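You operate a simulated robot arm through the tools that you are given. There is no shell and no other tool. Be economical: measure what you need, move in short steps, check, and stop when the job is done.

You are at the controls of a simulated robot arm. One attempt, no reset.

Task
Dab the grass spot off the green polo shirt with soap from the jar.
Fine: press and lift, no rubbing; leave the other shirt; dabber back, jar lid screwed on.

The check looks at the end state, three seconds after you hand in, the way a careful person would. Anything else that was tipped, shoved, dropped, spilled or broken makes it a failure. A push-on lid holds only when it is set on centred and level and pressed home; a screw cap is set on level and turned clockwise until tight. Flat cloth is picked up by pressing the open fingertips on it (5 to 10 N) and closing them slowly along it; thin cloth reads only 2 to 8 mm in the jaws.

Robot
A 7-joint arm with a two-finger parallel gripper, fixed in place. Base frame: the origin is at the foot of the arm, x ahead of it, y to its left, z up; the work surface is at about z = 85. Lengths are in cm, angles in degrees, forces in N, time in s.
With the tool pointing down near the work surface it reaches from about 28 to 74 cm from the base axis. Its first joint turns from -115.0 to 115.0 degrees. Payload 3.91 kg.
The tool frame sits at the grasp point between the pads (the TCP): z along the fingers, y along the line on which they close. The tips reach 3 cm beyond it. The gripper opens to 11 cm. The fingers are 2 cm wide and 1 cm thick; the gripper's body (4.8 by 11.2 cm) begins 5.5 cm behind the TCP.
Orientation is that of the tool frame in the base frame, as a unit quaternion [x, y, z, w]. With the fingers straight down and closing along the base's y, the tool's x points along the base's -x, its y along +y and its z along -z.

Tools
- The arm moves only by the tool servo_tool. Its argument "deltas" is a list of rows, each an object of numbers (a shift or turn left out is 0, a gripper value left out holds the last): "x", "y", "z": the shift along the tool's x, y, z in m; "rx", "ry", "rz": the turn, a rotation vector about the tool's x, y, z in degrees; "fingers": the opening in per cent of the stroke, from 0 (shut) to 100 (fully open). In form: [{"x": .., "y": .., "z": .., "rx": .., "ry": .., "rz": .., "fingers": ..}, ...]. A call has 1 to 10 rows; each row is the pose to reach, as a shift and turn from the pose commanded when the call began, along the tool's axes at that moment. Rows are played at 5 a second. More than 5 cm and 8.6 degrees between two rows, or a gripper value outside its range, and nothing of the call is played. A pose out of reach is approached as far as the arm can. The call stops where the force on the tool passes 40 N (or 10 N more than at its start, if that is more) or the arm is blocked; 0.2 s more then pass. The fingers move at their own pace (about 10.8 cm/s each) and stop on an object; they squeeze with about 34 N. The grip force told is the motor's: it shows also when the fingers shut on nothing. Time passes only in rows, and 0.2 s behind the last, so rows that repeat a pose let the fingers close. The reply holds the time, the measured pose of the TCP, the force on the tool along the base axes, the opening and the grip force, in the units named above and with some noise, and new pictures: "show" is both (left out), scene, wrist or none.
- Cameras (640 x 400 px; columns grow to the right, rows downward): "scene" is fixed at [39.83, 49.58, 162.01]; the picture's right is [-0.98, 0.21, 0.00], its down [0.12, 0.54, -0.83] and it looks along [-0.17, -0.81, -0.56] (base axes); focal length 320 px, centre (320, 200). "wrist" rides on the gripper at [7.2, 1.7, -10.3] in the tool frame; the picture's right is [-0.23, 0.97, 0.00], its down [-0.76, -0.18, -0.62] and it looks along [-0.61, -0.14, 0.78] (tool axes); focal length 222 px, centre (320, 200). There is no depth. A picture from a camera that has moved, and an enlarged one, comes with that camera's place and axes in the base frame and with its lens. The place of the scene camera against the robot may be out by one fixed shift of up to 1.2 cm in any direction.
- raise_lower(by): slides the trunk up (or, below 0, down) by that many cm; the arm rides with it, the base frame stays. It gives what a move gives, with no picture.
- enlarge(camera, box): a new picture of the part [left, top, right, bottom] of that camera's present view, enlarged. The clock stands still meanwhile.
- hand_in(): hands the job in; it is judged then, once.

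Go step by step. Nothing tells you positions but the pictures and the camera data: compare them with the known pose of the tool, close in by small moves and look again before you grip or let go. The budget is 120 turns and 170 pictures, counting those below and the enlarged ones. Unless the task says otherwise, let go and move clear before handing in, and close with one line.

The tools are called after "Emit:" by a JSON object that holds its "fn" and its "kwargs". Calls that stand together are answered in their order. servo_tool: Moves the arm, as the interface text tells. Its arguments: {"type":"object","properties":{"deltas":{"type":"array"},"show":{"type":"string","enum":["both","scene","wrist","none"]}},"required":["deltas"]} The other tools are called the same way: raise_lower (by) slides the trunk up or down; enlarge (camera, box) takes an enlarged picture of a part of a camera's view; hand_in () hands the job in.

At the start:

```text
time: 0.0
tcp_pos: [12.07, -38.03, 123.3]
tcp_rot: [-0.001, 1.0, 0.001, 0.001]
ft_force: [-0.1, -0.6, 0.0]
opening: 11.02
grip_force: 0.0
trunk travel left (down, up): [-87.5, 11.5]
```

scene: 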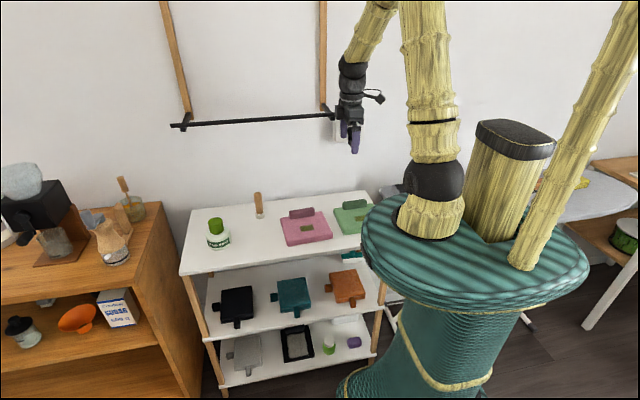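
wrist: 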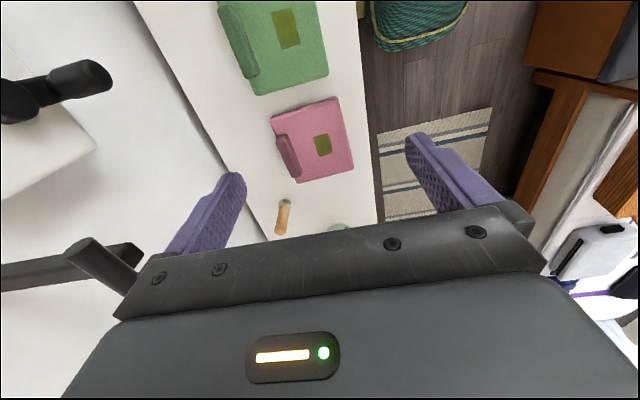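

I see a shelf top with a green-lidded jar, an upright wooden-handled dabber, a pink shirt and a green shirt. I'll enlarge both views before planning.

Emit:
{"fn": "enlarge", "kwargs": {"camera": "scene", "box": [180, 170, 400, 290]}}

Emit:
{"fn": "enlarge", "kwargs": {"camera": "wrist", "box": [200, 0, 400, 240]}}

```text
2.91 times, centred on (290, 230) of scene
camera zoom: at [39.83, 49.58, 162.01], right [-0.98, 0.21, 0.0], down [0.12, 0.54, -0.83], along [-0.17, -0.81, -0.56], focal length 930 px, centre (407, 113)
```

zoom: 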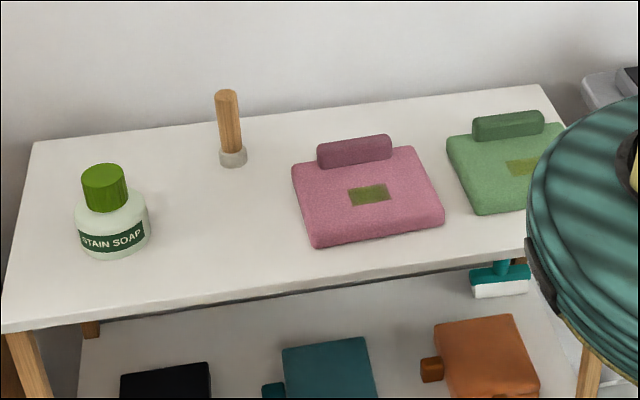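

```text
1.67 times, centred on (300, 120) of wrist
camera zoom: at [4.84, -36.24, 133.55], right [0.23, 0.97, 0.0], down [0.76, -0.18, 0.62], along [0.61, -0.14, -0.78], focal length 370 px, centre (353, 333)
```

zoom: 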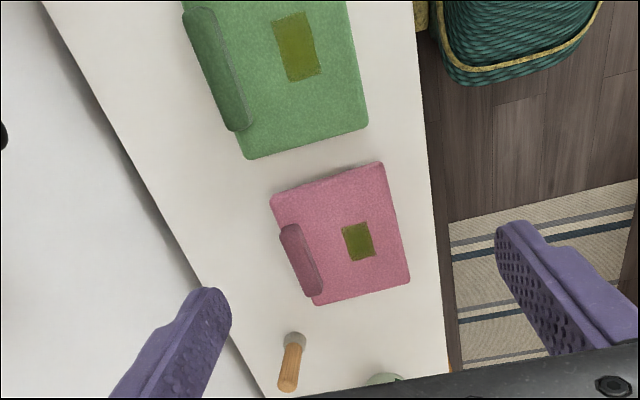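

The green shirt's spot is near (4,-42), the pink near (26,-40), the dabber near (42,-54.6) and the jar near (57,-42). I'll move over towards the jar to see it closely.

Emit:
{"fn": "servo_tool", "kwargs": {"deltas": [{"x": -0.04, "z": 0.01}, {"x": -0.085, "z": 0.02}, {"x": -0.13, "z": 0.03}, {"x": -0.175, "z": 0.04}, {"x": -0.22, "z": 0.05}, {"x": -0.265, "z": 0.06}, {"x": -0.31, "z": 0.07}, {"x": -0.35, "z": 0.08}, {"x": -0.36, "z": 0.08}, {"x": -0.36, "z": 0.08}]}}

```text
time: 2.2
tcp_pos: [48.23, -37.81, 115.29]
tcp_rot: [0.0, 1.0, 0.0, 0.001]
ft_force: [0.0, -0.4, 0.5]
opening: 10.99
grip_force: 0.1
trunk travel left (down, up): [-87.5, 11.5]
camera wrist: at [40.9, -36.12, 125.54], right [0.23, 0.97, 0.0], down [0.76, -0.18, 0.62], along [0.61, -0.14, -0.78], focal length 222 px, centre (320, 200)
```

scene: 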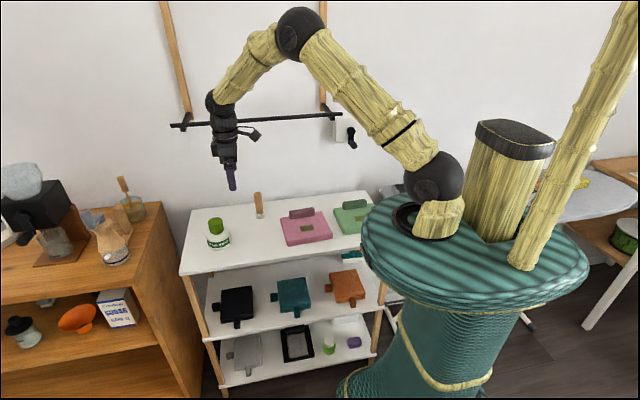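
wrist: 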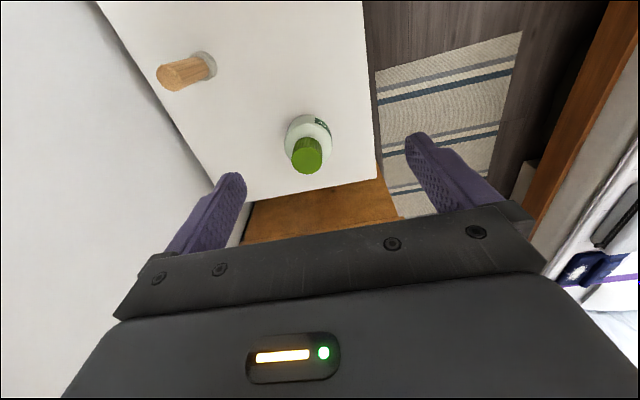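

Emit:
{"fn": "enlarge", "kwargs": {"camera": "wrist", "box": [140, 20, 380, 200]}}

Emit:
{"fn": "enlarge", "kwargs": {"camera": "scene", "box": [190, 180, 280, 260]}}

```text
2.22 times, centred on (260, 110) of wrist
camera zoom: at [40.9, -36.12, 125.54], right [0.23, 0.97, 0.0], down [0.76, -0.18, 0.62], along [0.61, -0.14, -0.78], focal length 494 px, centre (453, 400)
```

zoom: 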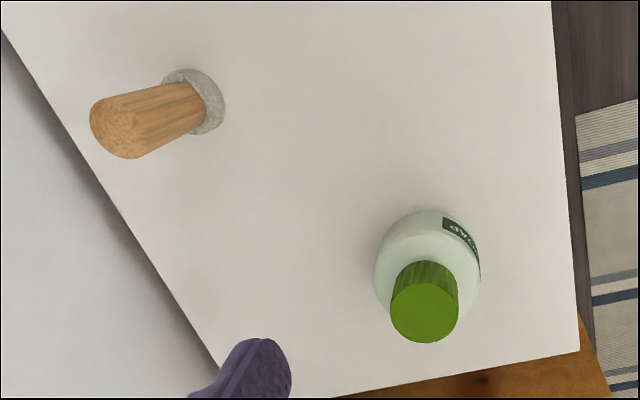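

```text
5.00 times, centred on (235, 220) of scene
camera zoom: at [39.83, 49.58, 162.01], right [-0.98, 0.21, 0.0], down [0.12, 0.54, -0.83], along [-0.17, -0.81, -0.56], focal length 1598 px, centre (745, 100)
```

zoom: 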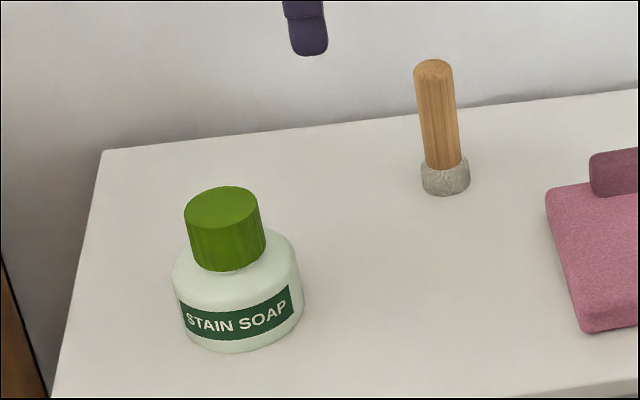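

The cap top sits at about (57.0,-41.9,94.6), roughly 4.8 cm across; the dabber stands upright behind. I'll go above the cap and look again.

Emit:
{"fn": "servo_tool", "kwargs": {"deltas": [{"x": -0.03, "y": -0.014, "z": 0.03}, {"x": -0.06, "y": -0.028, "z": 0.06}, {"x": -0.088, "y": -0.04, "z": 0.09}, {"x": -0.088, "y": -0.04, "z": 0.12}, {"x": -0.088, "y": -0.04, "z": 0.12}, {"x": -0.088, "y": -0.04, "z": 0.12}]}}

Emit:
{"fn": "enlarge", "kwargs": {"camera": "wrist", "box": [200, 60, 440, 240]}}

Emit:
{"fn": "enlarge", "kwargs": {"camera": "scene", "box": [190, 180, 280, 260]}}

```text
time: 3.6
tcp_pos: [56.86, -41.94, 103.32]
tcp_rot: [0.0, 1.0, 0.0, 0.001]
ft_force: [-0.3, -0.3, 0.3]
opening: 11.01
grip_force: 0.1
trunk travel left (down, up): [-87.5, 11.5]
camera wrist: at [49.66, -40.21, 113.56], right [0.23, 0.97, 0.0], down [0.76, -0.18, 0.62], along [0.61, -0.14, -0.78], focal length 222 px, centre (320, 200)
```

scene: 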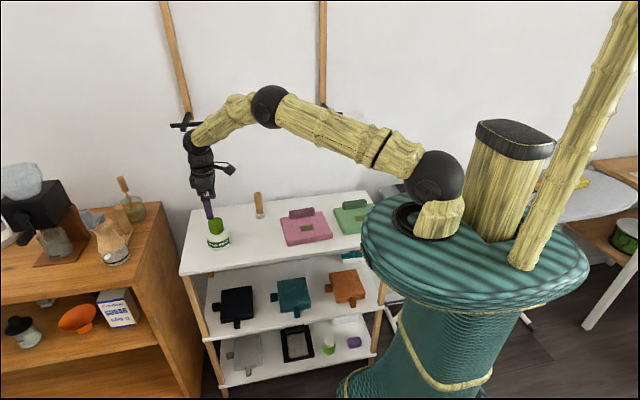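
wrist: 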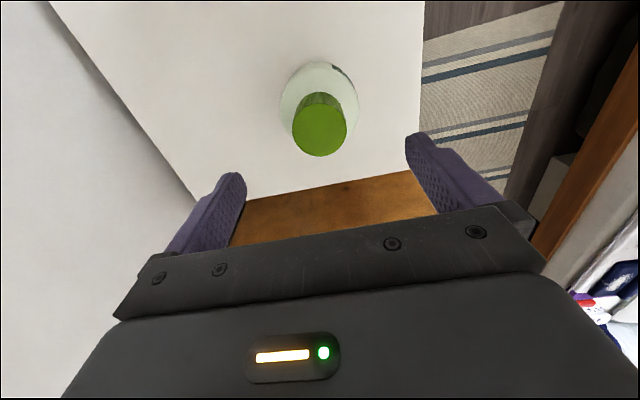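

```text
2.22 times, centred on (320, 150) of wrist
camera zoom: at [49.66, -40.21, 113.56], right [0.23, 0.97, 0.0], down [0.76, -0.18, 0.62], along [0.61, -0.14, -0.78], focal length 494 px, centre (320, 311)
```

zoom: 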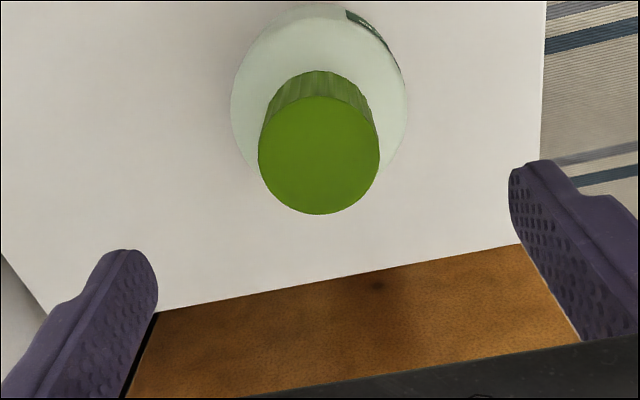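

```text
5.00 times, centred on (235, 220) of scene
camera zoom: at [39.83, 49.58, 162.01], right [-0.98, 0.21, 0.0], down [0.12, 0.54, -0.83], along [-0.17, -0.81, -0.56], focal length 1598 px, centre (745, 100)
```

zoom: 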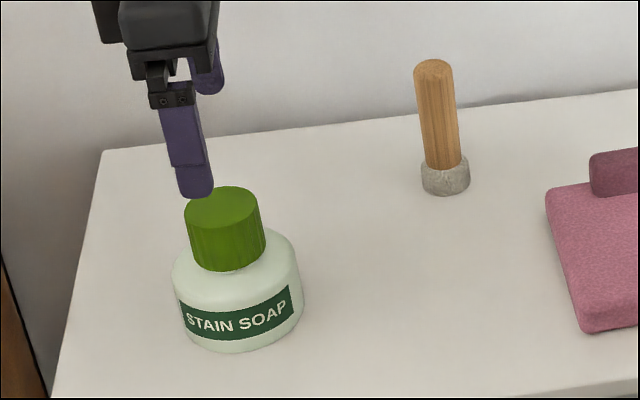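

The tool is centred over the cap. I'll pre-turn the wrist clockwise to gain unscrewing range.

Emit:
{"fn": "servo_tool", "kwargs": {"deltas": [{"rz": 8.5}, {"rz": 17}, {"rz": 25.5}, {"rz": 34}, {"rz": 42.5}, {"rz": 51}, {"rz": 59.5}, {"rz": 68}, {"rz": 76.5}, {"rz": 85}], "show": "none"}}

```text
time: 5.8
tcp_pos: [56.85, -41.89, 103.35]
tcp_rot: [0.676, 0.737, 0.001, 0.001]
ft_force: [-0.1, 0.4, -0.8]
opening: 10.98
grip_force: 0.0
trunk travel left (down, up): [-87.5, 11.5]
```

Range is fine so far; I'll try further.

Emit:
{"fn": "servo_tool", "kwargs": {"deltas": [{"rz": 8.5}, {"rz": 17}, {"rz": 25.5}, {"rz": 34}, {"rz": 42.5}, {"rz": 51}, {"rz": 59.5}, {"rz": 68}, {"rz": 76.5}, {"rz": 85}]}}

```text
time: 8.0
tcp_pos: [57.01, -41.95, 103.33]
tcp_rot: [0.996, 0.087, 0.001, 0.0]
ft_force: [0.1, -0.6, 0.5]
opening: 10.96
grip_force: 0.1
trunk travel left (down, up): [-87.5, 11.5]
camera wrist: at [64.35, -42.32, 113.62], right [-0.06, -1.0, 0.0], down [-0.78, 0.04, 0.62], along [-0.62, 0.04, -0.78], focal length 222 px, centre (320, 200)
```

scene: 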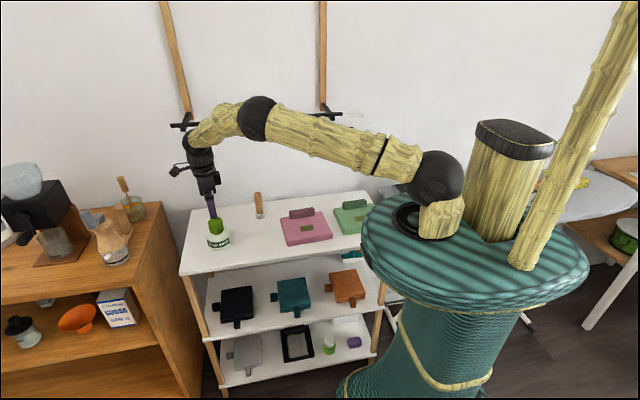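
wrist: 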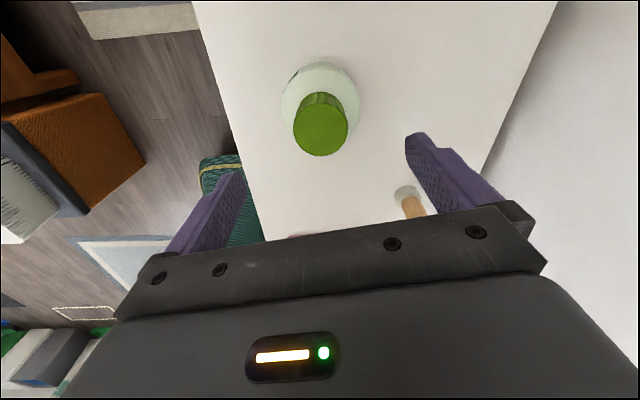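

The wrist turned 170°. Now I descend to the cap with open fingers.

Emit:
{"fn": "servo_tool", "kwargs": {"deltas": [{"z": 0.03}, {"z": 0.06}, {"z": 0.08}, {"z": 0.09}, {"z": 0.09}]}}

Emit:
{"fn": "enlarge", "kwargs": {"camera": "scene", "box": [190, 180, 280, 260]}}

```text
time: 9.2
tcp_pos: [57.14, -41.98, 94.39]
tcp_rot: [0.996, 0.088, 0.001, 0.0]
ft_force: [-0.1, 1.2, 0.2]
opening: 11.0
grip_force: 0.1
trunk travel left (down, up): [-87.5, 11.5]
camera wrist: at [64.41, -42.33, 104.64], right [-0.05, -1.0, 0.0], down [-0.78, 0.04, 0.62], along [-0.62, 0.03, -0.78], focal length 222 px, centre (320, 200)
```

scene: 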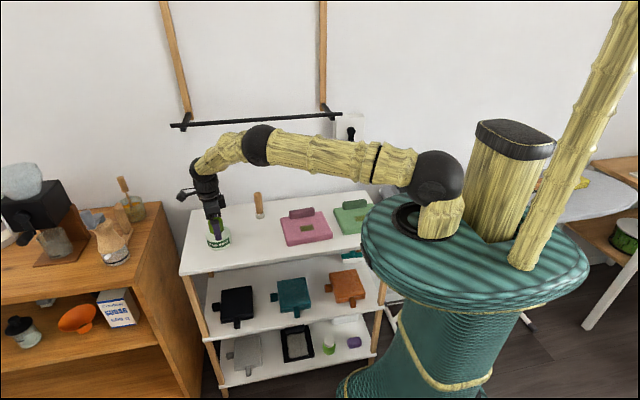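
wrist: 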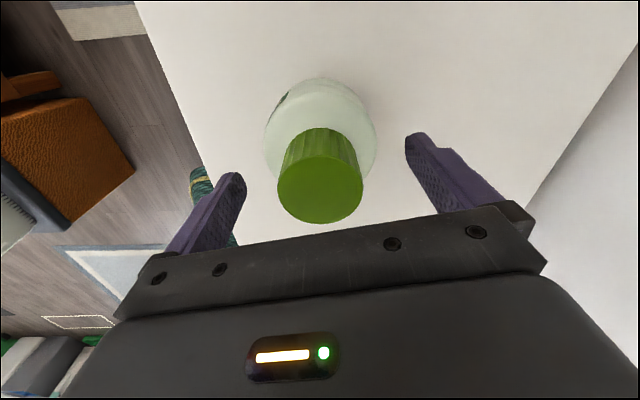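

```text
5.00 times, centred on (235, 220) of scene
camera zoom: at [39.83, 49.58, 162.01], right [-0.98, 0.21, 0.0], down [0.12, 0.54, -0.83], along [-0.17, -0.81, -0.56], focal length 1598 px, centre (745, 100)
```

zoom: 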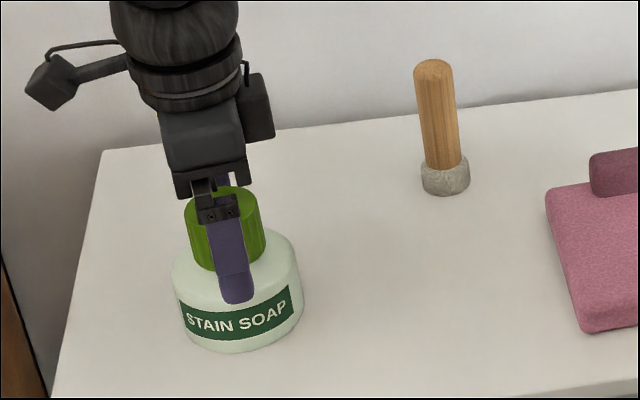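

Fingers straddle the cap, centred. Closing.

Emit:
{"fn": "servo_tool", "kwargs": {"deltas": [{"fingers": 60}, {"fingers": 50}, {"fingers": 46}, {"fingers": 43}, {"fingers": 40}, {"fingers": 30}, {"fingers": 20}], "show": "wrist"}}

```text
time: 10.8
tcp_pos: [56.95, -42.03, 94.34]
tcp_rot: [0.996, 0.088, 0.001, -0.001]
ft_force: [0.2, 0.1, 0.0]
opening: 5.11
grip_force: 34.5
trunk travel left (down, up): [-87.5, 11.5]
camera wrist: at [64.4, -42.34, 104.64], right [-0.05, -1.0, 0.0], down [-0.78, 0.04, 0.62], along [-0.62, 0.03, -0.78], focal length 222 px, centre (320, 200)
```

wrist: 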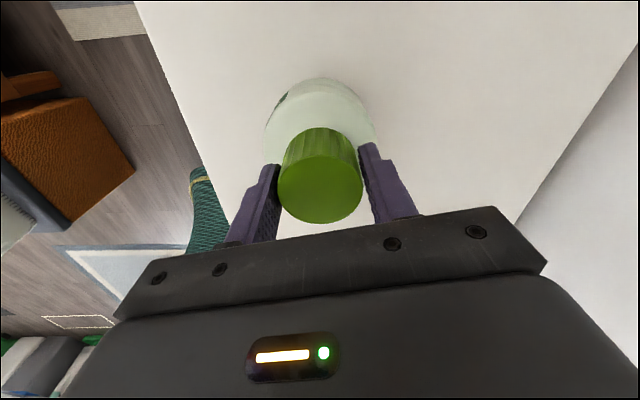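

The cap is gripped (5.1 cm). Now turning counter-clockwise.

Emit:
{"fn": "servo_tool", "kwargs": {"deltas": [{"rz": -8.5}, {"rz": -17}, {"rz": -25.5}, {"rz": -34}, {"rz": -42.5}, {"rz": -51}, {"rz": -59.5}, {"rz": -68}, {"rz": -76.5}, {"rz": -85}], "show": "scene"}}

Emit:
{"fn": "enlarge", "kwargs": {"camera": "scene", "box": [190, 180, 280, 260]}}

```text
time: 13.0
tcp_pos: [56.99, -42.05, 94.41]
tcp_rot: [0.674, 0.738, 0.0, 0.001]
ft_force: [0.7, -0.5, 5.0]
opening: 5.13
grip_force: 34.1
trunk travel left (down, up): [-87.5, 11.5]
```

scene: 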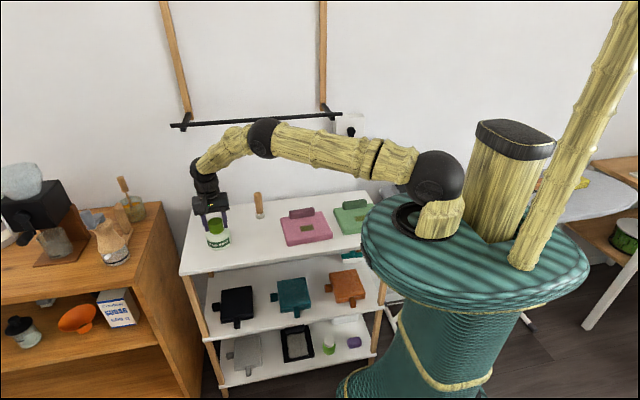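

```text
5.00 times, centred on (235, 220) of scene
camera zoom: at [39.83, 49.58, 162.01], right [-0.98, 0.21, 0.0], down [0.12, 0.54, -0.83], along [-0.17, -0.81, -0.56], focal length 1598 px, centre (745, 100)
```

zoom: 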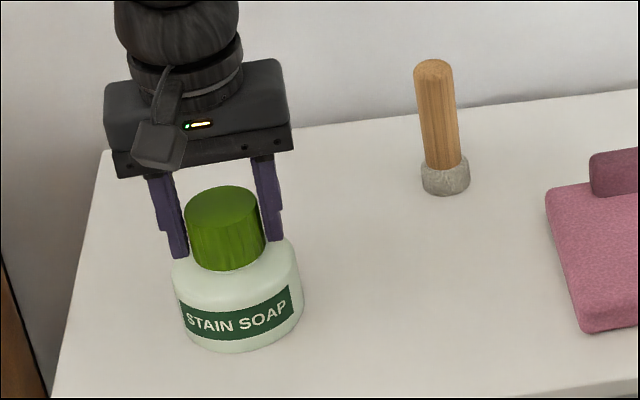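

The jar stays put and there is a slight upward push as the cap rises. I'll continue, rising about 1.5 mm.

Emit:
{"fn": "servo_tool", "kwargs": {"deltas": [{"rz": -8.5, "z": -0.001}, {"rz": -17, "z": -0.001}, {"rz": -25.5, "z": -0.001}, {"rz": -34, "z": -0.0013}, {"rz": -42.5, "z": -0.0015}, {"rz": -51, "z": -0.0017}, {"rz": -59.5, "z": -0.002}, {"rz": -68, "z": -0.002}, {"rz": -76.5, "z": -0.002}, {"rz": -85, "z": -0.002}], "show": "none"}}

Emit:
{"fn": "servo_tool", "kwargs": {"deltas": [{"rz": -8.5}, {"rz": -17}, {"rz": -25.5, "z": -0.0005}, {"rz": -34, "z": -0.0005}, {"rz": -42.5, "z": -0.0007}, {"rz": -51, "z": -0.001}, {"rz": -59.5, "z": -0.001}, {"rz": -68, "z": -0.001}, {"rz": -76.5, "z": -0.001}, {"rz": -85, "z": -0.001}], "show": "none"}}

```text
time: 15.2
tcp_pos: [56.96, -42.04, 94.7]
tcp_rot: [-0.002, 1.0, 0.0, 0.001]
ft_force: [-4.3, -3.4, -0.1]
opening: 5.1
grip_force: 34.2
trunk travel left (down, up): [-87.5, 11.5]
```

```text
time: 17.4
tcp_pos: [56.89, -42.06, 94.69]
tcp_rot: [-0.677, 0.736, -0.001, 0.001]
ft_force: [-1.4, -6.2, -0.2]
opening: 5.11
grip_force: 33.7
trunk travel left (down, up): [-87.5, 11.5]
```

I've turned 255°; lateral force showed up, so I'll look before lifting.

Emit:
{"fn": "servo_tool", "kwargs": {"deltas": [{"z": -0.003}, {"z": -0.003}]}}

Emit:
{"fn": "enlarge", "kwargs": {"camera": "scene", "box": [190, 180, 280, 260]}}

```text
time: 18.0
tcp_pos: [56.91, -42.09, 94.79]
tcp_rot: [-0.676, 0.736, 0.001, 0.0]
ft_force: [-3.3, -5.8, -15.9]
opening: 5.11
grip_force: 33.8
trunk travel left (down, up): [-87.5, 11.5]
camera wrist: at [54.64, -49.08, 104.99], right [-0.95, 0.31, 0.0], down [0.24, 0.74, 0.62], along [0.19, 0.59, -0.78], focal length 222 px, centre (320, 200)
```

scene: 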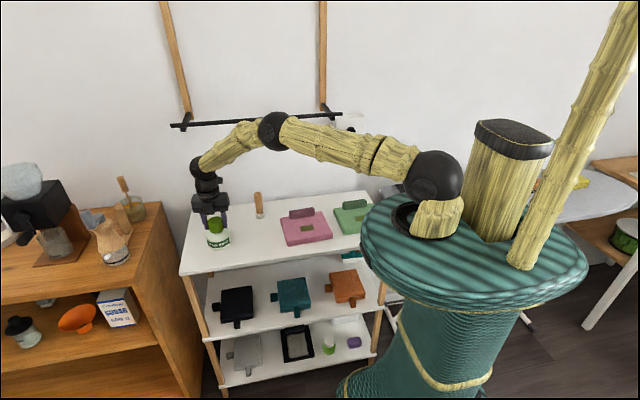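
wrist: 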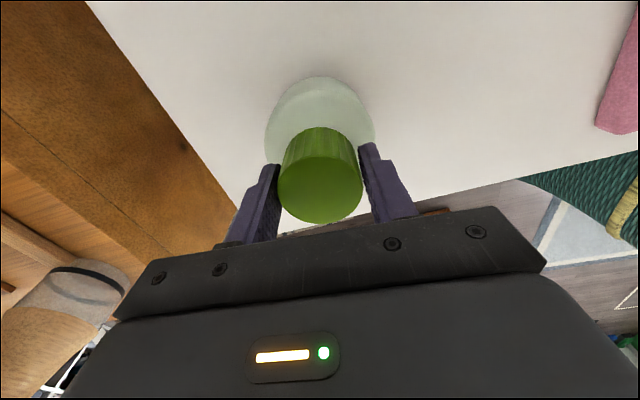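

```text
5.00 times, centred on (235, 220) of scene
camera zoom: at [39.83, 49.58, 162.01], right [-0.98, 0.21, 0.0], down [0.12, 0.54, -0.83], along [-0.17, -0.81, -0.56], focal length 1598 px, centre (745, 100)
```

zoom: 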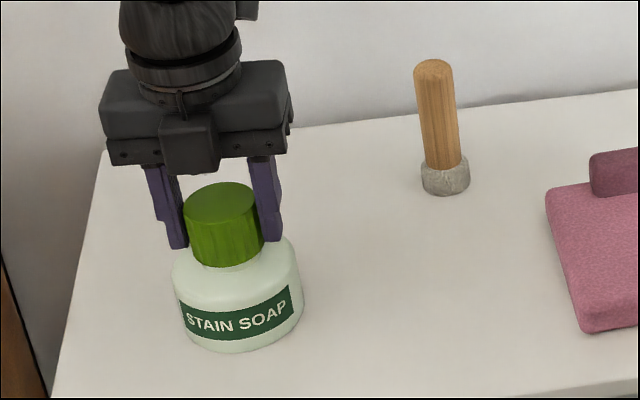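

The cap is still on its thread. I ease the pull and keep turning.

Emit:
{"fn": "servo_tool", "kwargs": {"deltas": [{"z": 0.002, "rz": 0}, {"z": 0.002, "rz": -8.5}, {"z": 0.002, "rz": -17}, {"z": 0.002, "rz": -25.5}, {"z": 0.0015, "rz": -34}, {"z": 0.0015, "rz": -42.5}, {"z": 0.0015, "rz": -51}, {"z": 0.001, "rz": -59.5}, {"z": 0.001, "rz": -68}, {"z": 0.001, "rz": -76.5}], "show": "none"}}

```text
time: 20.2
tcp_pos: [55.56, -41.62, 93.53]
tcp_rot: [0.978, -0.208, -0.022, -0.012]
ft_force: [15.8, 17.2, 10.2]
opening: 4.96
grip_force: 34.5
trunk travel left (down, up): [-87.5, 11.5]
stopped in row 10: the force on the tool passed its limit (the readings are from after the stop); the commanded pose is now the measured one
```

The arm hit something like a joint limit and shifted; I look before doing anything.

Emit:
{"fn": "servo_tool", "kwargs": {"deltas": [{"z": 0}]}}

Emit:
{"fn": "enlarge", "kwargs": {"camera": "scene", "box": [190, 180, 280, 260]}}

```text
time: 20.6
tcp_pos: [55.75, -41.56, 93.56]
tcp_rot: [0.978, -0.209, -0.024, -0.007]
ft_force: [19.1, 18.5, 11.5]
opening: 4.95
grip_force: 34.4
trunk travel left (down, up): [-87.5, 11.5]
camera wrist: at [61.94, -46.26, 103.42], right [-0.61, -0.8, 0.01], down [-0.59, 0.46, 0.66], along [-0.53, 0.4, -0.75], focal length 222 px, centre (320, 200)
```

scene: 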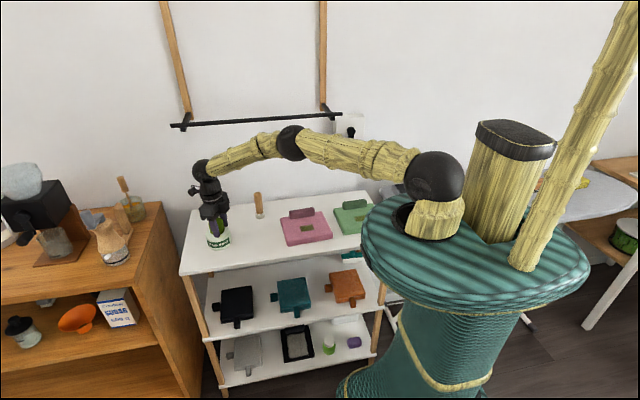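
wrist: 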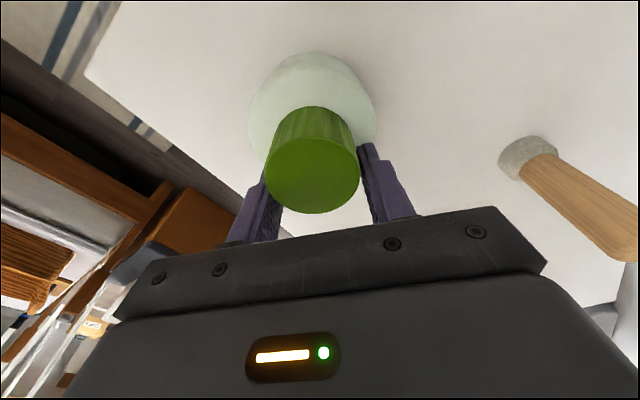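

```text
5.00 times, centred on (235, 220) of scene
camera zoom: at [39.83, 49.58, 162.01], right [-0.98, 0.21, 0.0], down [0.12, 0.54, -0.83], along [-0.17, -0.81, -0.56], focal length 1598 px, centre (745, 100)
```

zoom: 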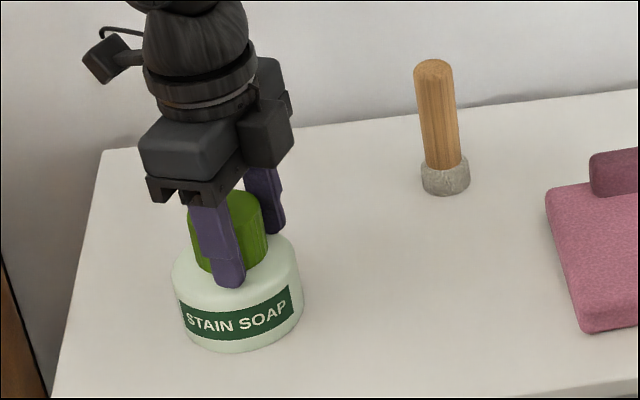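

The jar hasn't moved; the wrist is at its joint limit. I'll release the cap and lift clear, then re-square the wrist.

Emit:
{"fn": "servo_tool", "kwargs": {"deltas": [{"fingers": 52}, {"fingers": 60}, {"fingers": 75}, {"fingers": 90}, {"fingers": 100}, {"z": -0.02}, {"z": -0.05}, {"z": -0.08}]}}

Emit:
{"fn": "enlarge", "kwargs": {"camera": "scene", "box": [190, 180, 280, 260]}}

```text
time: 22.4
tcp_pos: [55.64, -42.29, 101.39]
tcp_rot: [0.977, -0.21, -0.025, -0.006]
ft_force: [0.7, -1.2, 0.6]
opening: 11.0
grip_force: 0.0
trunk travel left (down, up): [-87.5, 11.5]
camera wrist: at [61.92, -46.91, 111.33], right [-0.61, -0.79, 0.01], down [-0.59, 0.46, 0.66], along [-0.53, 0.4, -0.75], focal length 222 px, centre (320, 200)
```

scene: 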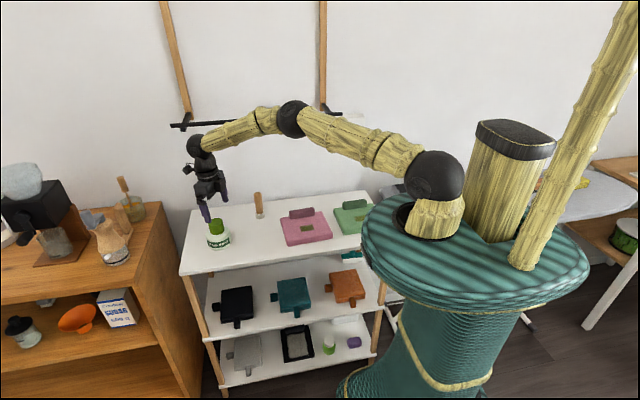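
wrist: 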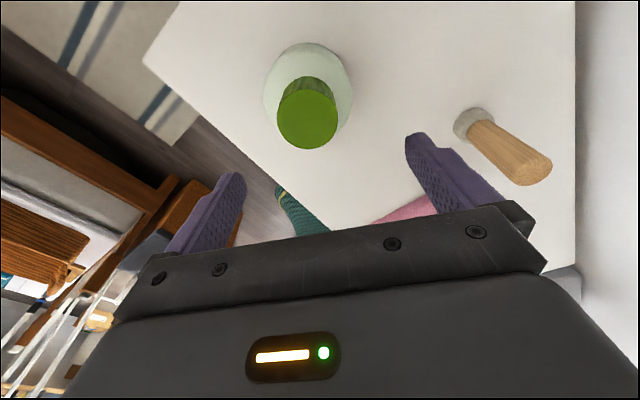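

```text
5.00 times, centred on (235, 220) of scene
camera zoom: at [39.83, 49.58, 162.01], right [-0.98, 0.21, 0.0], down [0.12, 0.54, -0.83], along [-0.17, -0.81, -0.56], focal length 1598 px, centre (745, 100)
```

zoom: 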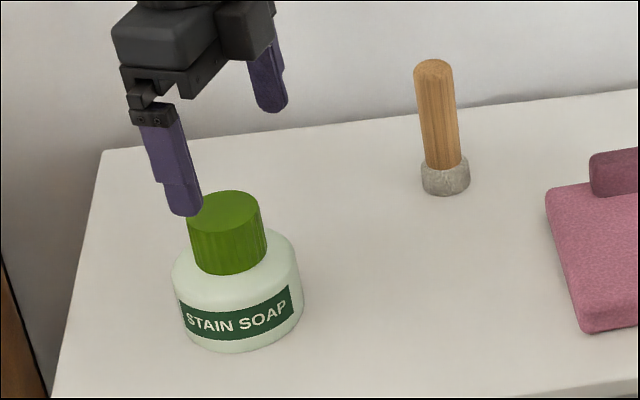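

The cap looks slightly shifted, maybe loose. I'll turn the wrist back clockwise off its limit in free air.

Emit:
{"fn": "servo_tool", "kwargs": {"deltas": [{"rz": 8.5}, {"rz": 17}, {"rz": 25.5}, {"rz": 34}, {"rz": 42.5}, {"rz": 51}, {"rz": 59.5}, {"rz": 68}, {"rz": 76.5}, {"rz": 85}], "show": "none"}}

Emit:
{"fn": "servo_tool", "kwargs": {"deltas": [{"rz": 8.5}, {"rz": 17}, {"rz": 25.5}, {"rz": 34}, {"rz": 42.5}, {"rz": 51}, {"rz": 59.5}, {"rz": 68}, {"rz": 68}], "show": "none"}}

```text
time: 24.6
tcp_pos: [55.62, -42.21, 101.34]
tcp_rot: [-0.577, 0.816, 0.022, -0.012]
ft_force: [-0.2, 0.3, -0.1]
opening: 11.01
grip_force: 0.1
trunk travel left (down, up): [-87.5, 11.5]
```

```text
time: 26.6
tcp_pos: [55.58, -42.31, 101.27]
tcp_rot: [-0.022, 0.999, 0.012, -0.022]
ft_force: [-0.1, 0.1, 0.7]
opening: 11.0
grip_force: 0.0
trunk travel left (down, up): [-87.5, 11.5]
```

Now squaring the tool to straight down and re-centring above the cap.

Emit:
{"fn": "servo_tool", "kwargs": {"deltas": [{"rx": 1.38, "ry": -2.52, "rz": 2.52, "x": -0.014, "y": 0.003}, {"rx": 1.38, "ry": -2.52, "rz": 2.52, "x": -0.014, "y": 0.003}, {"rx": 1.38, "ry": -2.52, "rz": 2.52, "x": -0.014, "y": 0.003}]}}

Emit:
{"fn": "enlarge", "kwargs": {"camera": "wrist", "box": [200, 60, 440, 240]}}

Emit:
{"fn": "enlarge", "kwargs": {"camera": "scene", "box": [205, 205, 250, 255]}}

```text
time: 27.4
tcp_pos: [57.03, -41.79, 101.32]
tcp_rot: [0.0, 1.0, 0.0, -0.001]
ft_force: [-0.2, 1.0, 0.6]
opening: 10.97
grip_force: 0.0
trunk travel left (down, up): [-87.5, 11.5]
camera wrist: at [49.8, -40.11, 111.64], right [0.23, 0.97, 0.0], down [0.76, -0.18, 0.62], along [0.61, -0.14, -0.78], focal length 222 px, centre (320, 200)
```

scene: 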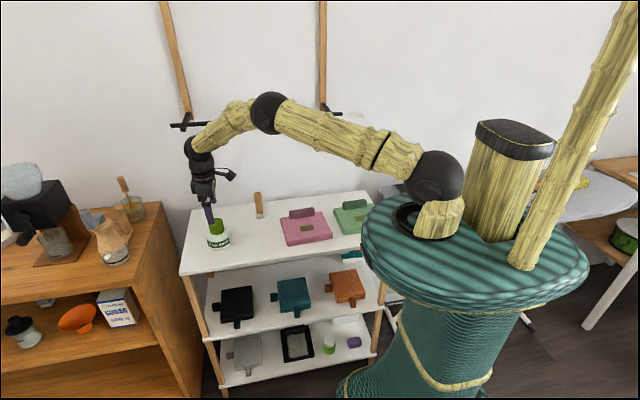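
wrist: 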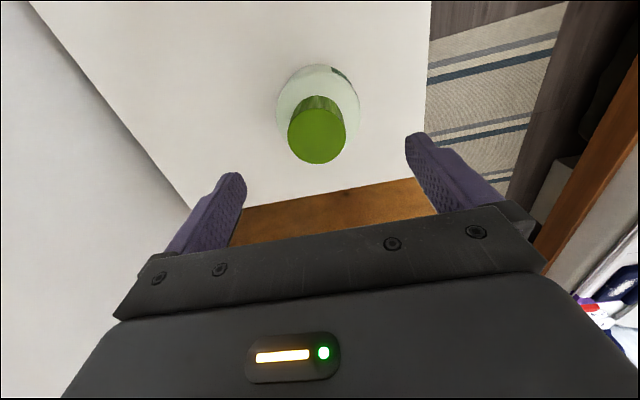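

```text
2.22 times, centred on (320, 150) of wrist
camera zoom: at [49.8, -40.11, 111.64], right [0.23, 0.97, 0.0], down [0.76, -0.18, 0.62], along [0.61, -0.14, -0.78], focal length 494 px, centre (320, 311)
```

zoom: 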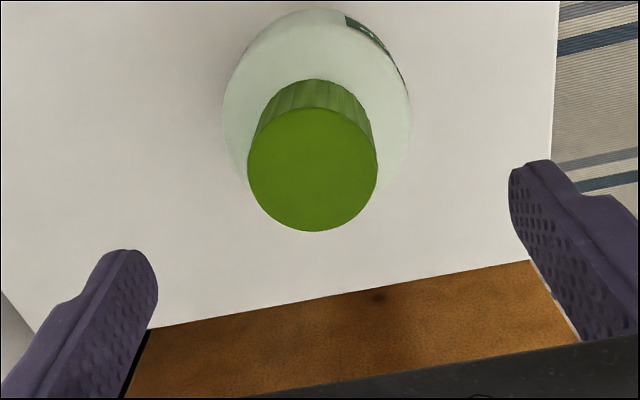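

```text
8.00 times, centred on (228, 230) of scene
camera zoom: at [39.83, 49.58, 162.01], right [-0.98, 0.21, 0.0], down [0.12, 0.54, -0.83], along [-0.17, -0.81, -0.56], focal length 2557 px, centre (1060, -40)
```

zoom: 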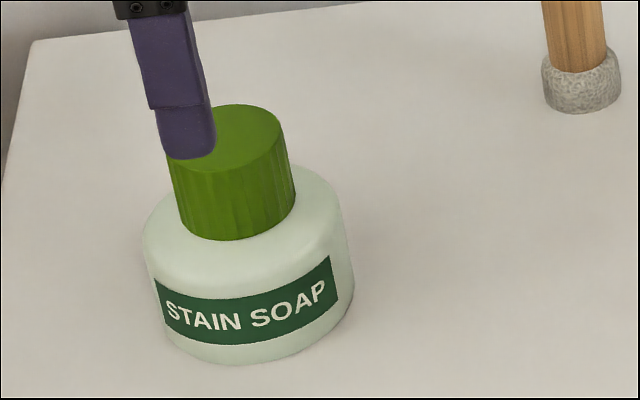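

The cap is at about (56.75,-42.0). I'll descend, grip and lift gently to test whether it's free.

Emit:
{"fn": "servo_tool", "kwargs": {"deltas": [{"x": 0.002, "y": -0.001, "z": 0.03}, {"x": 0.002, "y": -0.001, "z": 0.06}, {"x": 0.002, "y": -0.001, "z": 0.07}, {"x": 0.002, "y": -0.001, "z": 0.07, "fingers": 60}, {"x": 0.002, "y": -0.001, "z": 0.07, "fingers": 48}, {"x": 0.002, "y": -0.001, "z": 0.07, "fingers": 44}, {"x": 0.002, "y": -0.001, "z": 0.07, "fingers": 38}, {"x": 0.002, "y": -0.001, "z": 0.07, "fingers": 20}, {"x": 0.002, "y": -0.001, "z": 0.068}, {"x": 0.002, "y": -0.001, "z": 0.068}]}}

Emit:
{"fn": "enlarge", "kwargs": {"camera": "scene", "box": [205, 205, 250, 255]}}

```text
time: 29.6
tcp_pos: [56.84, -41.96, 94.61]
tcp_rot: [-0.001, 1.0, 0.0, -0.001]
ft_force: [-0.1, 0.1, 0.1]
opening: 5.02
grip_force: 34.3
trunk travel left (down, up): [-87.5, 11.5]
camera wrist: at [49.54, -40.21, 104.84], right [0.23, 0.97, 0.0], down [0.76, -0.18, 0.62], along [0.6, -0.14, -0.78], focal length 222 px, centre (320, 200)
```

scene: 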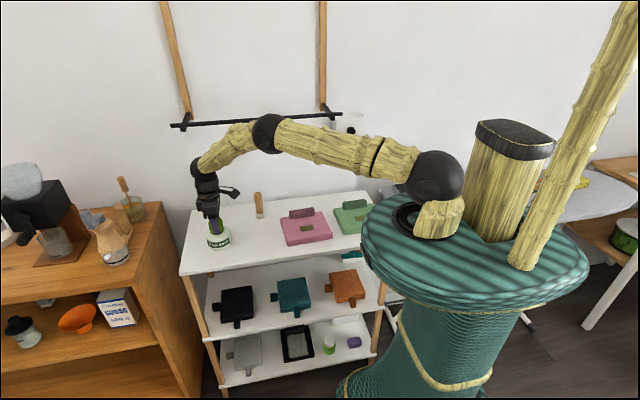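
wrist: 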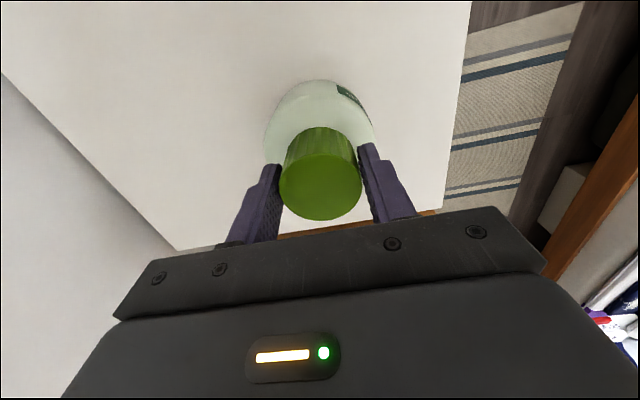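

```text
8.00 times, centred on (228, 230) of scene
camera zoom: at [39.83, 49.58, 162.01], right [-0.98, 0.21, 0.0], down [0.12, 0.54, -0.83], along [-0.17, -0.81, -0.56], focal length 2557 px, centre (1060, -40)
```

zoom: 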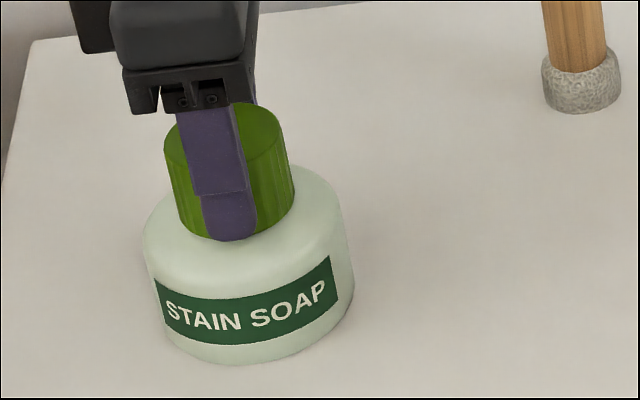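

Raising 2 mm shows no pull, so the cap seems free. Lifting 1.5 cm.

Emit:
{"fn": "servo_tool", "kwargs": {"deltas": [{"z": -0.004}, {"z": -0.008}, {"z": -0.015}, {"z": -0.02}], "show": "scene"}}

Emit:
{"fn": "enlarge", "kwargs": {"camera": "scene", "box": [205, 205, 250, 255]}}

```text
time: 30.6
tcp_pos: [56.81, -41.94, 96.52]
tcp_rot: [-0.001, 1.0, 0.0, -0.002]
ft_force: [-0.2, 0.7, -0.6]
opening: 4.97
grip_force: 34.0
trunk travel left (down, up): [-87.5, 11.5]
```

scene: 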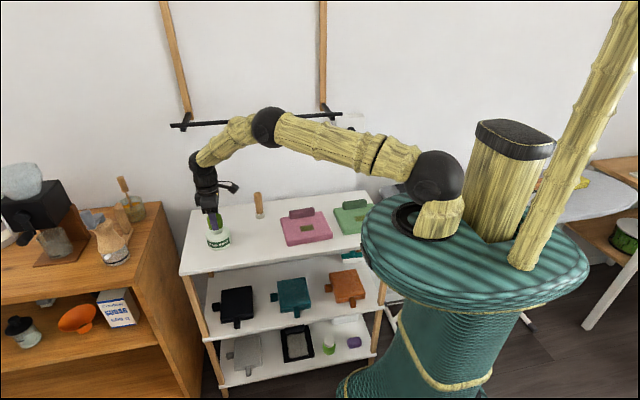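

```text
8.00 times, centred on (228, 230) of scene
camera zoom: at [39.83, 49.58, 162.01], right [-0.98, 0.21, 0.0], down [0.12, 0.54, -0.83], along [-0.17, -0.81, -0.56], focal length 2557 px, centre (1060, -40)
```

zoom: 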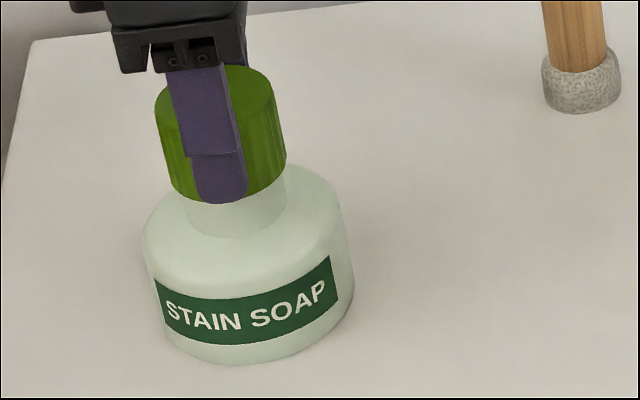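

The cap is off. I lift it, carry it to a clear spot near (45,-40) and lower above the shelf.

Emit:
{"fn": "servo_tool", "kwargs": {"deltas": [{"z": -0.03}, {"z": -0.06}, {"z": -0.07, "x": 0.03, "y": 0.005}, {"z": -0.07, "x": 0.06, "y": 0.01}, {"z": -0.07, "x": 0.09, "y": 0.015}, {"z": -0.06, "x": 0.118, "y": 0.02}, {"z": -0.02, "x": 0.118, "y": 0.02}, {"z": 0.02, "x": 0.118, "y": 0.02}, {"z": 0.05, "x": 0.118, "y": 0.02}, {"z": 0.05, "x": 0.118, "y": 0.02}]}}

Emit:
{"fn": "enlarge", "kwargs": {"camera": "scene", "box": [205, 190, 285, 255]}}

```text
time: 32.8
tcp_pos: [45.16, -40.05, 91.6]
tcp_rot: [-0.001, 1.0, 0.0, -0.001]
ft_force: [-0.3, 0.3, -0.6]
opening: 4.97
grip_force: 33.7
trunk travel left (down, up): [-87.5, 11.5]
camera wrist: at [37.77, -38.31, 101.84], right [0.23, 0.97, 0.0], down [0.76, -0.18, 0.62], along [0.61, -0.14, -0.78], focal length 222 px, centre (320, 200)
```

scene: 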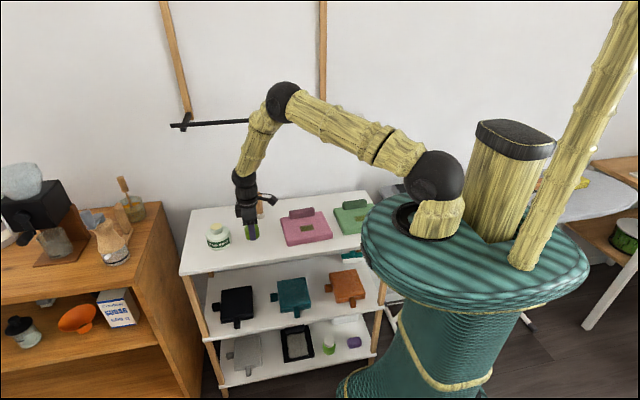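
wrist: 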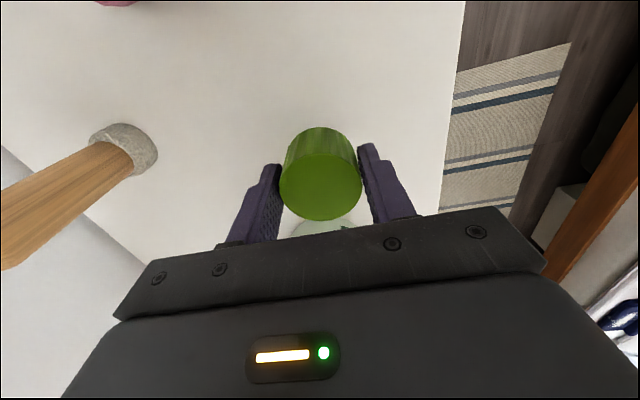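

```text
6.15 times, centred on (245, 222) of scene
camera zoom: at [39.83, 49.58, 162.01], right [-0.98, 0.21, 0.0], down [0.12, 0.54, -0.83], along [-0.17, -0.81, -0.56], focal length 1967 px, centre (782, 62)
```

zoom: 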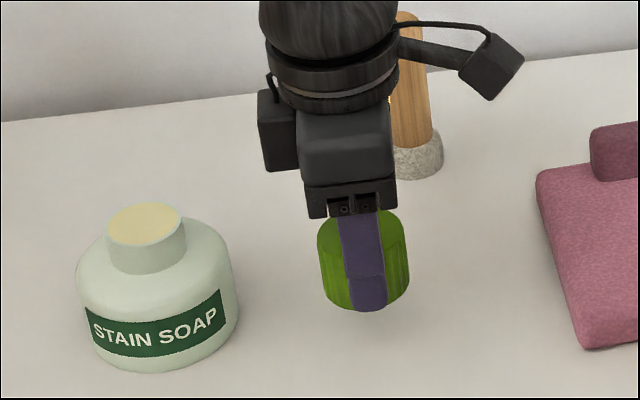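

The jar is open, with soap at the rim. I'll lower the cap gently until it touches the shelf.

Emit:
{"fn": "servo_tool", "kwargs": {"deltas": [{"z": 0.015}, {"z": 0.024}, {"z": 0.028}, {"z": 0.03}, {"z": 0.03}], "show": "none"}}

```text
time: 34.0
tcp_pos: [45.04, -40.03, 88.74]
tcp_rot: [-0.001, 1.0, -0.001, 0.001]
ft_force: [0.3, -0.4, 21.6]
opening: 4.99
grip_force: 34.2
trunk travel left (down, up): [-87.5, 11.5]
```

Touchdown at about z=88.8. I back off slightly and release slowly, then rise.

Emit:
{"fn": "servo_tool", "kwargs": {"deltas": [{"z": -0.0015}, {"z": -0.0015}, {"z": -0.0015, "fingers": 48}, {"z": -0.0015, "fingers": 56}, {"z": -0.0015, "fingers": 75}, {"z": -0.0015, "fingers": 100}, {"z": -0.0015}, {"z": -0.04}, {"z": -0.08}, {"z": -0.12}]}}

Emit:
{"fn": "enlarge", "kwargs": {"camera": "wrist", "box": [120, 20, 420, 240]}}

Emit:
{"fn": "enlarge", "kwargs": {"camera": "scene", "box": [205, 180, 285, 255]}}

```text
time: 36.2
tcp_pos: [44.99, -39.94, 100.58]
tcp_rot: [0.0, 1.0, 0.0, 0.0]
ft_force: [-0.1, -0.1, 0.3]
opening: 11.0
grip_force: 0.1
trunk travel left (down, up): [-87.5, 11.5]
camera wrist: at [37.7, -38.15, 110.95], right [0.23, 0.97, 0.0], down [0.76, -0.18, 0.62], along [0.61, -0.14, -0.78], focal length 222 px, centre (320, 200)
```

scene: 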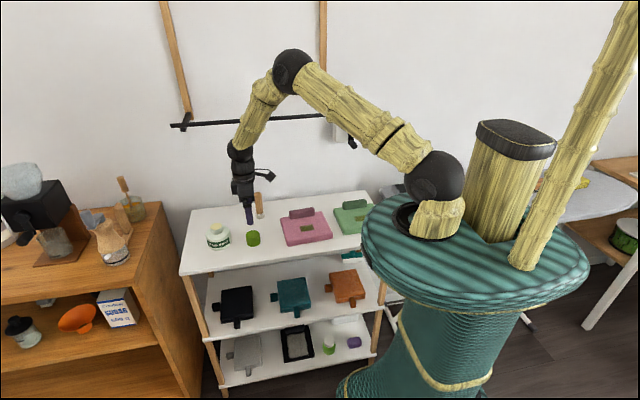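
wrist: 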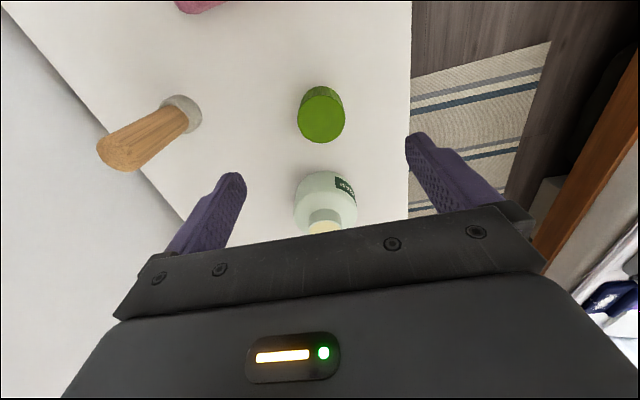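

```text
1.82 times, centred on (270, 130) of wrist
camera zoom: at [37.7, -38.15, 110.95], right [0.23, 0.97, 0.0], down [0.76, -0.18, 0.62], along [0.61, -0.14, -0.78], focal length 404 px, centre (411, 327)
```

zoom: 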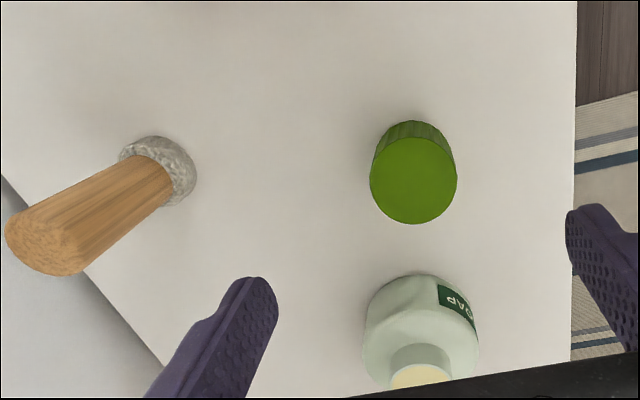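

```text
5.33 times, centred on (245, 218) of scene
camera zoom: at [39.83, 49.58, 162.01], right [-0.98, 0.21, 0.0], down [0.12, 0.54, -0.83], along [-0.17, -0.81, -0.56], focal length 1704 px, centre (720, 107)
```

zoom: 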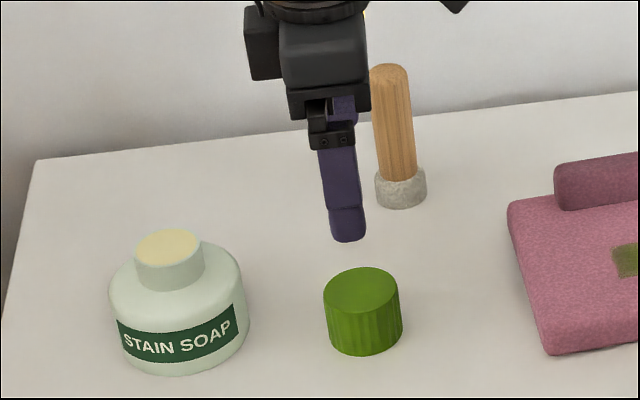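

The cap stands level at (45,-40). The dabber handle is at about (41.8,-54.6), top z≈96; I'll turn the fingers to close along x, away from the wall, and move above it.

Emit:
{"fn": "servo_tool", "kwargs": {"deltas": [{"z": -0.02, "rz": 8.5}, {"z": -0.04, "rz": 17}, {"z": -0.05, "rz": 25.5}, {"z": -0.05, "rz": 34}, {"z": -0.05, "rz": 42.5}, {"z": -0.05, "rz": 51}, {"z": -0.05, "rz": 59.5}, {"z": -0.05, "rz": 68}, {"z": -0.05, "rz": 76.5}, {"z": -0.05, "rz": 85}], "show": "none"}}

Emit:
{"fn": "servo_tool", "kwargs": {"deltas": [{"rz": 5, "x": -0.03}, {"rz": 5, "x": -0.06, "y": -0.02}, {"rz": 5, "x": -0.09, "y": -0.04}, {"rz": 5, "x": -0.12, "y": -0.045}, {"rz": 5, "x": -0.143, "y": -0.045}, {"rz": 5, "x": -0.143, "y": -0.045}, {"rz": 5, "x": -0.143, "y": -0.045}]}}

Emit:
{"fn": "enlarge", "kwargs": {"camera": "wrist", "box": [200, 60, 440, 240]}}

Emit:
{"fn": "enlarge", "kwargs": {"camera": "scene", "box": [220, 160, 300, 235]}}

```text
time: 38.4
tcp_pos: [44.98, -39.98, 105.67]
tcp_rot: [0.676, 0.737, -0.002, -0.001]
ft_force: [0.1, -0.3, -0.3]
opening: 11.02
grip_force: 0.1
trunk travel left (down, up): [-87.5, 11.5]
```

```text
time: 39.7
tcp_pos: [29.49, -48.9, 100.9]
tcp_rot: [0.76, 0.641, 0.027, -0.104]
ft_force: [-5.0, 0.1, 0.5]
opening: 10.99
grip_force: 0.0
trunk travel left (down, up): [-87.5, 11.5]
stopped in row 6: the arm was blocked; the commanded pose is now the measured one
camera wrist: at [33.3, -44.07, 112.06], right [0.91, -0.37, -0.16], down [-0.25, -0.83, 0.5], along [-0.32, -0.42, -0.85], focal length 222 px, centre (320, 200)
```

scene: 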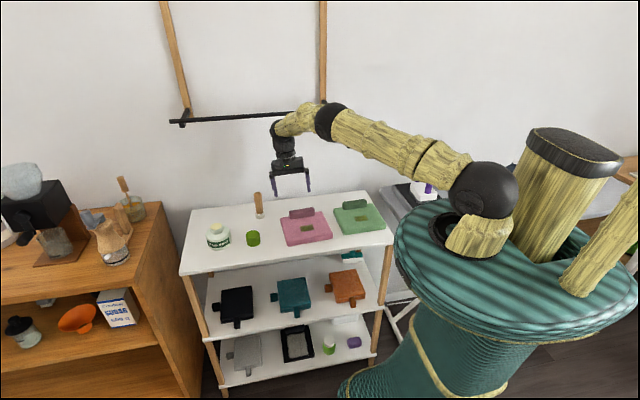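
wrist: 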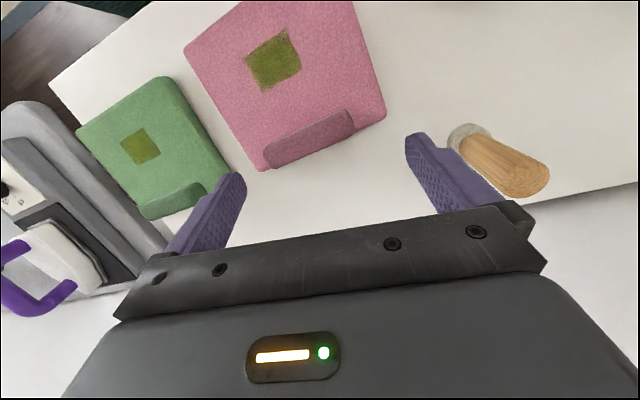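

```text
2.22 times, centred on (320, 150) of wrist
camera zoom: at [33.3, -44.07, 112.06], right [0.91, -0.37, -0.16], down [-0.25, -0.83, 0.5], along [-0.32, -0.42, -0.85], focal length 494 px, centre (320, 311)
```

zoom: 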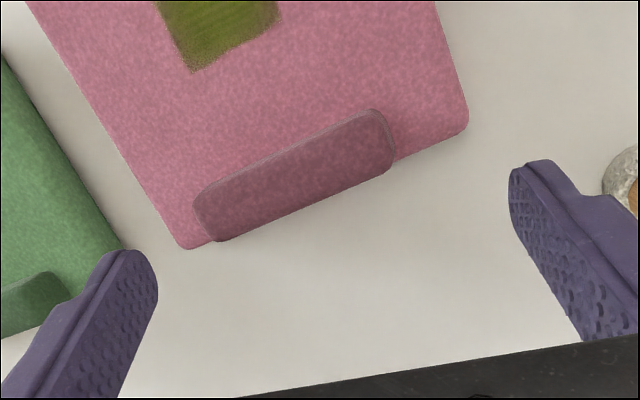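

```text
5.33 times, centred on (260, 198) of scene
camera zoom: at [39.83, 49.58, 162.01], right [-0.98, 0.21, 0.0], down [0.12, 0.54, -0.83], along [-0.17, -0.81, -0.56], focal length 1704 px, centre (640, 213)
```

zoom: 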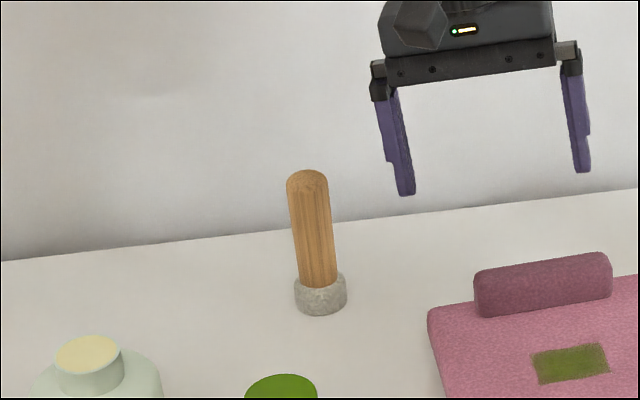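

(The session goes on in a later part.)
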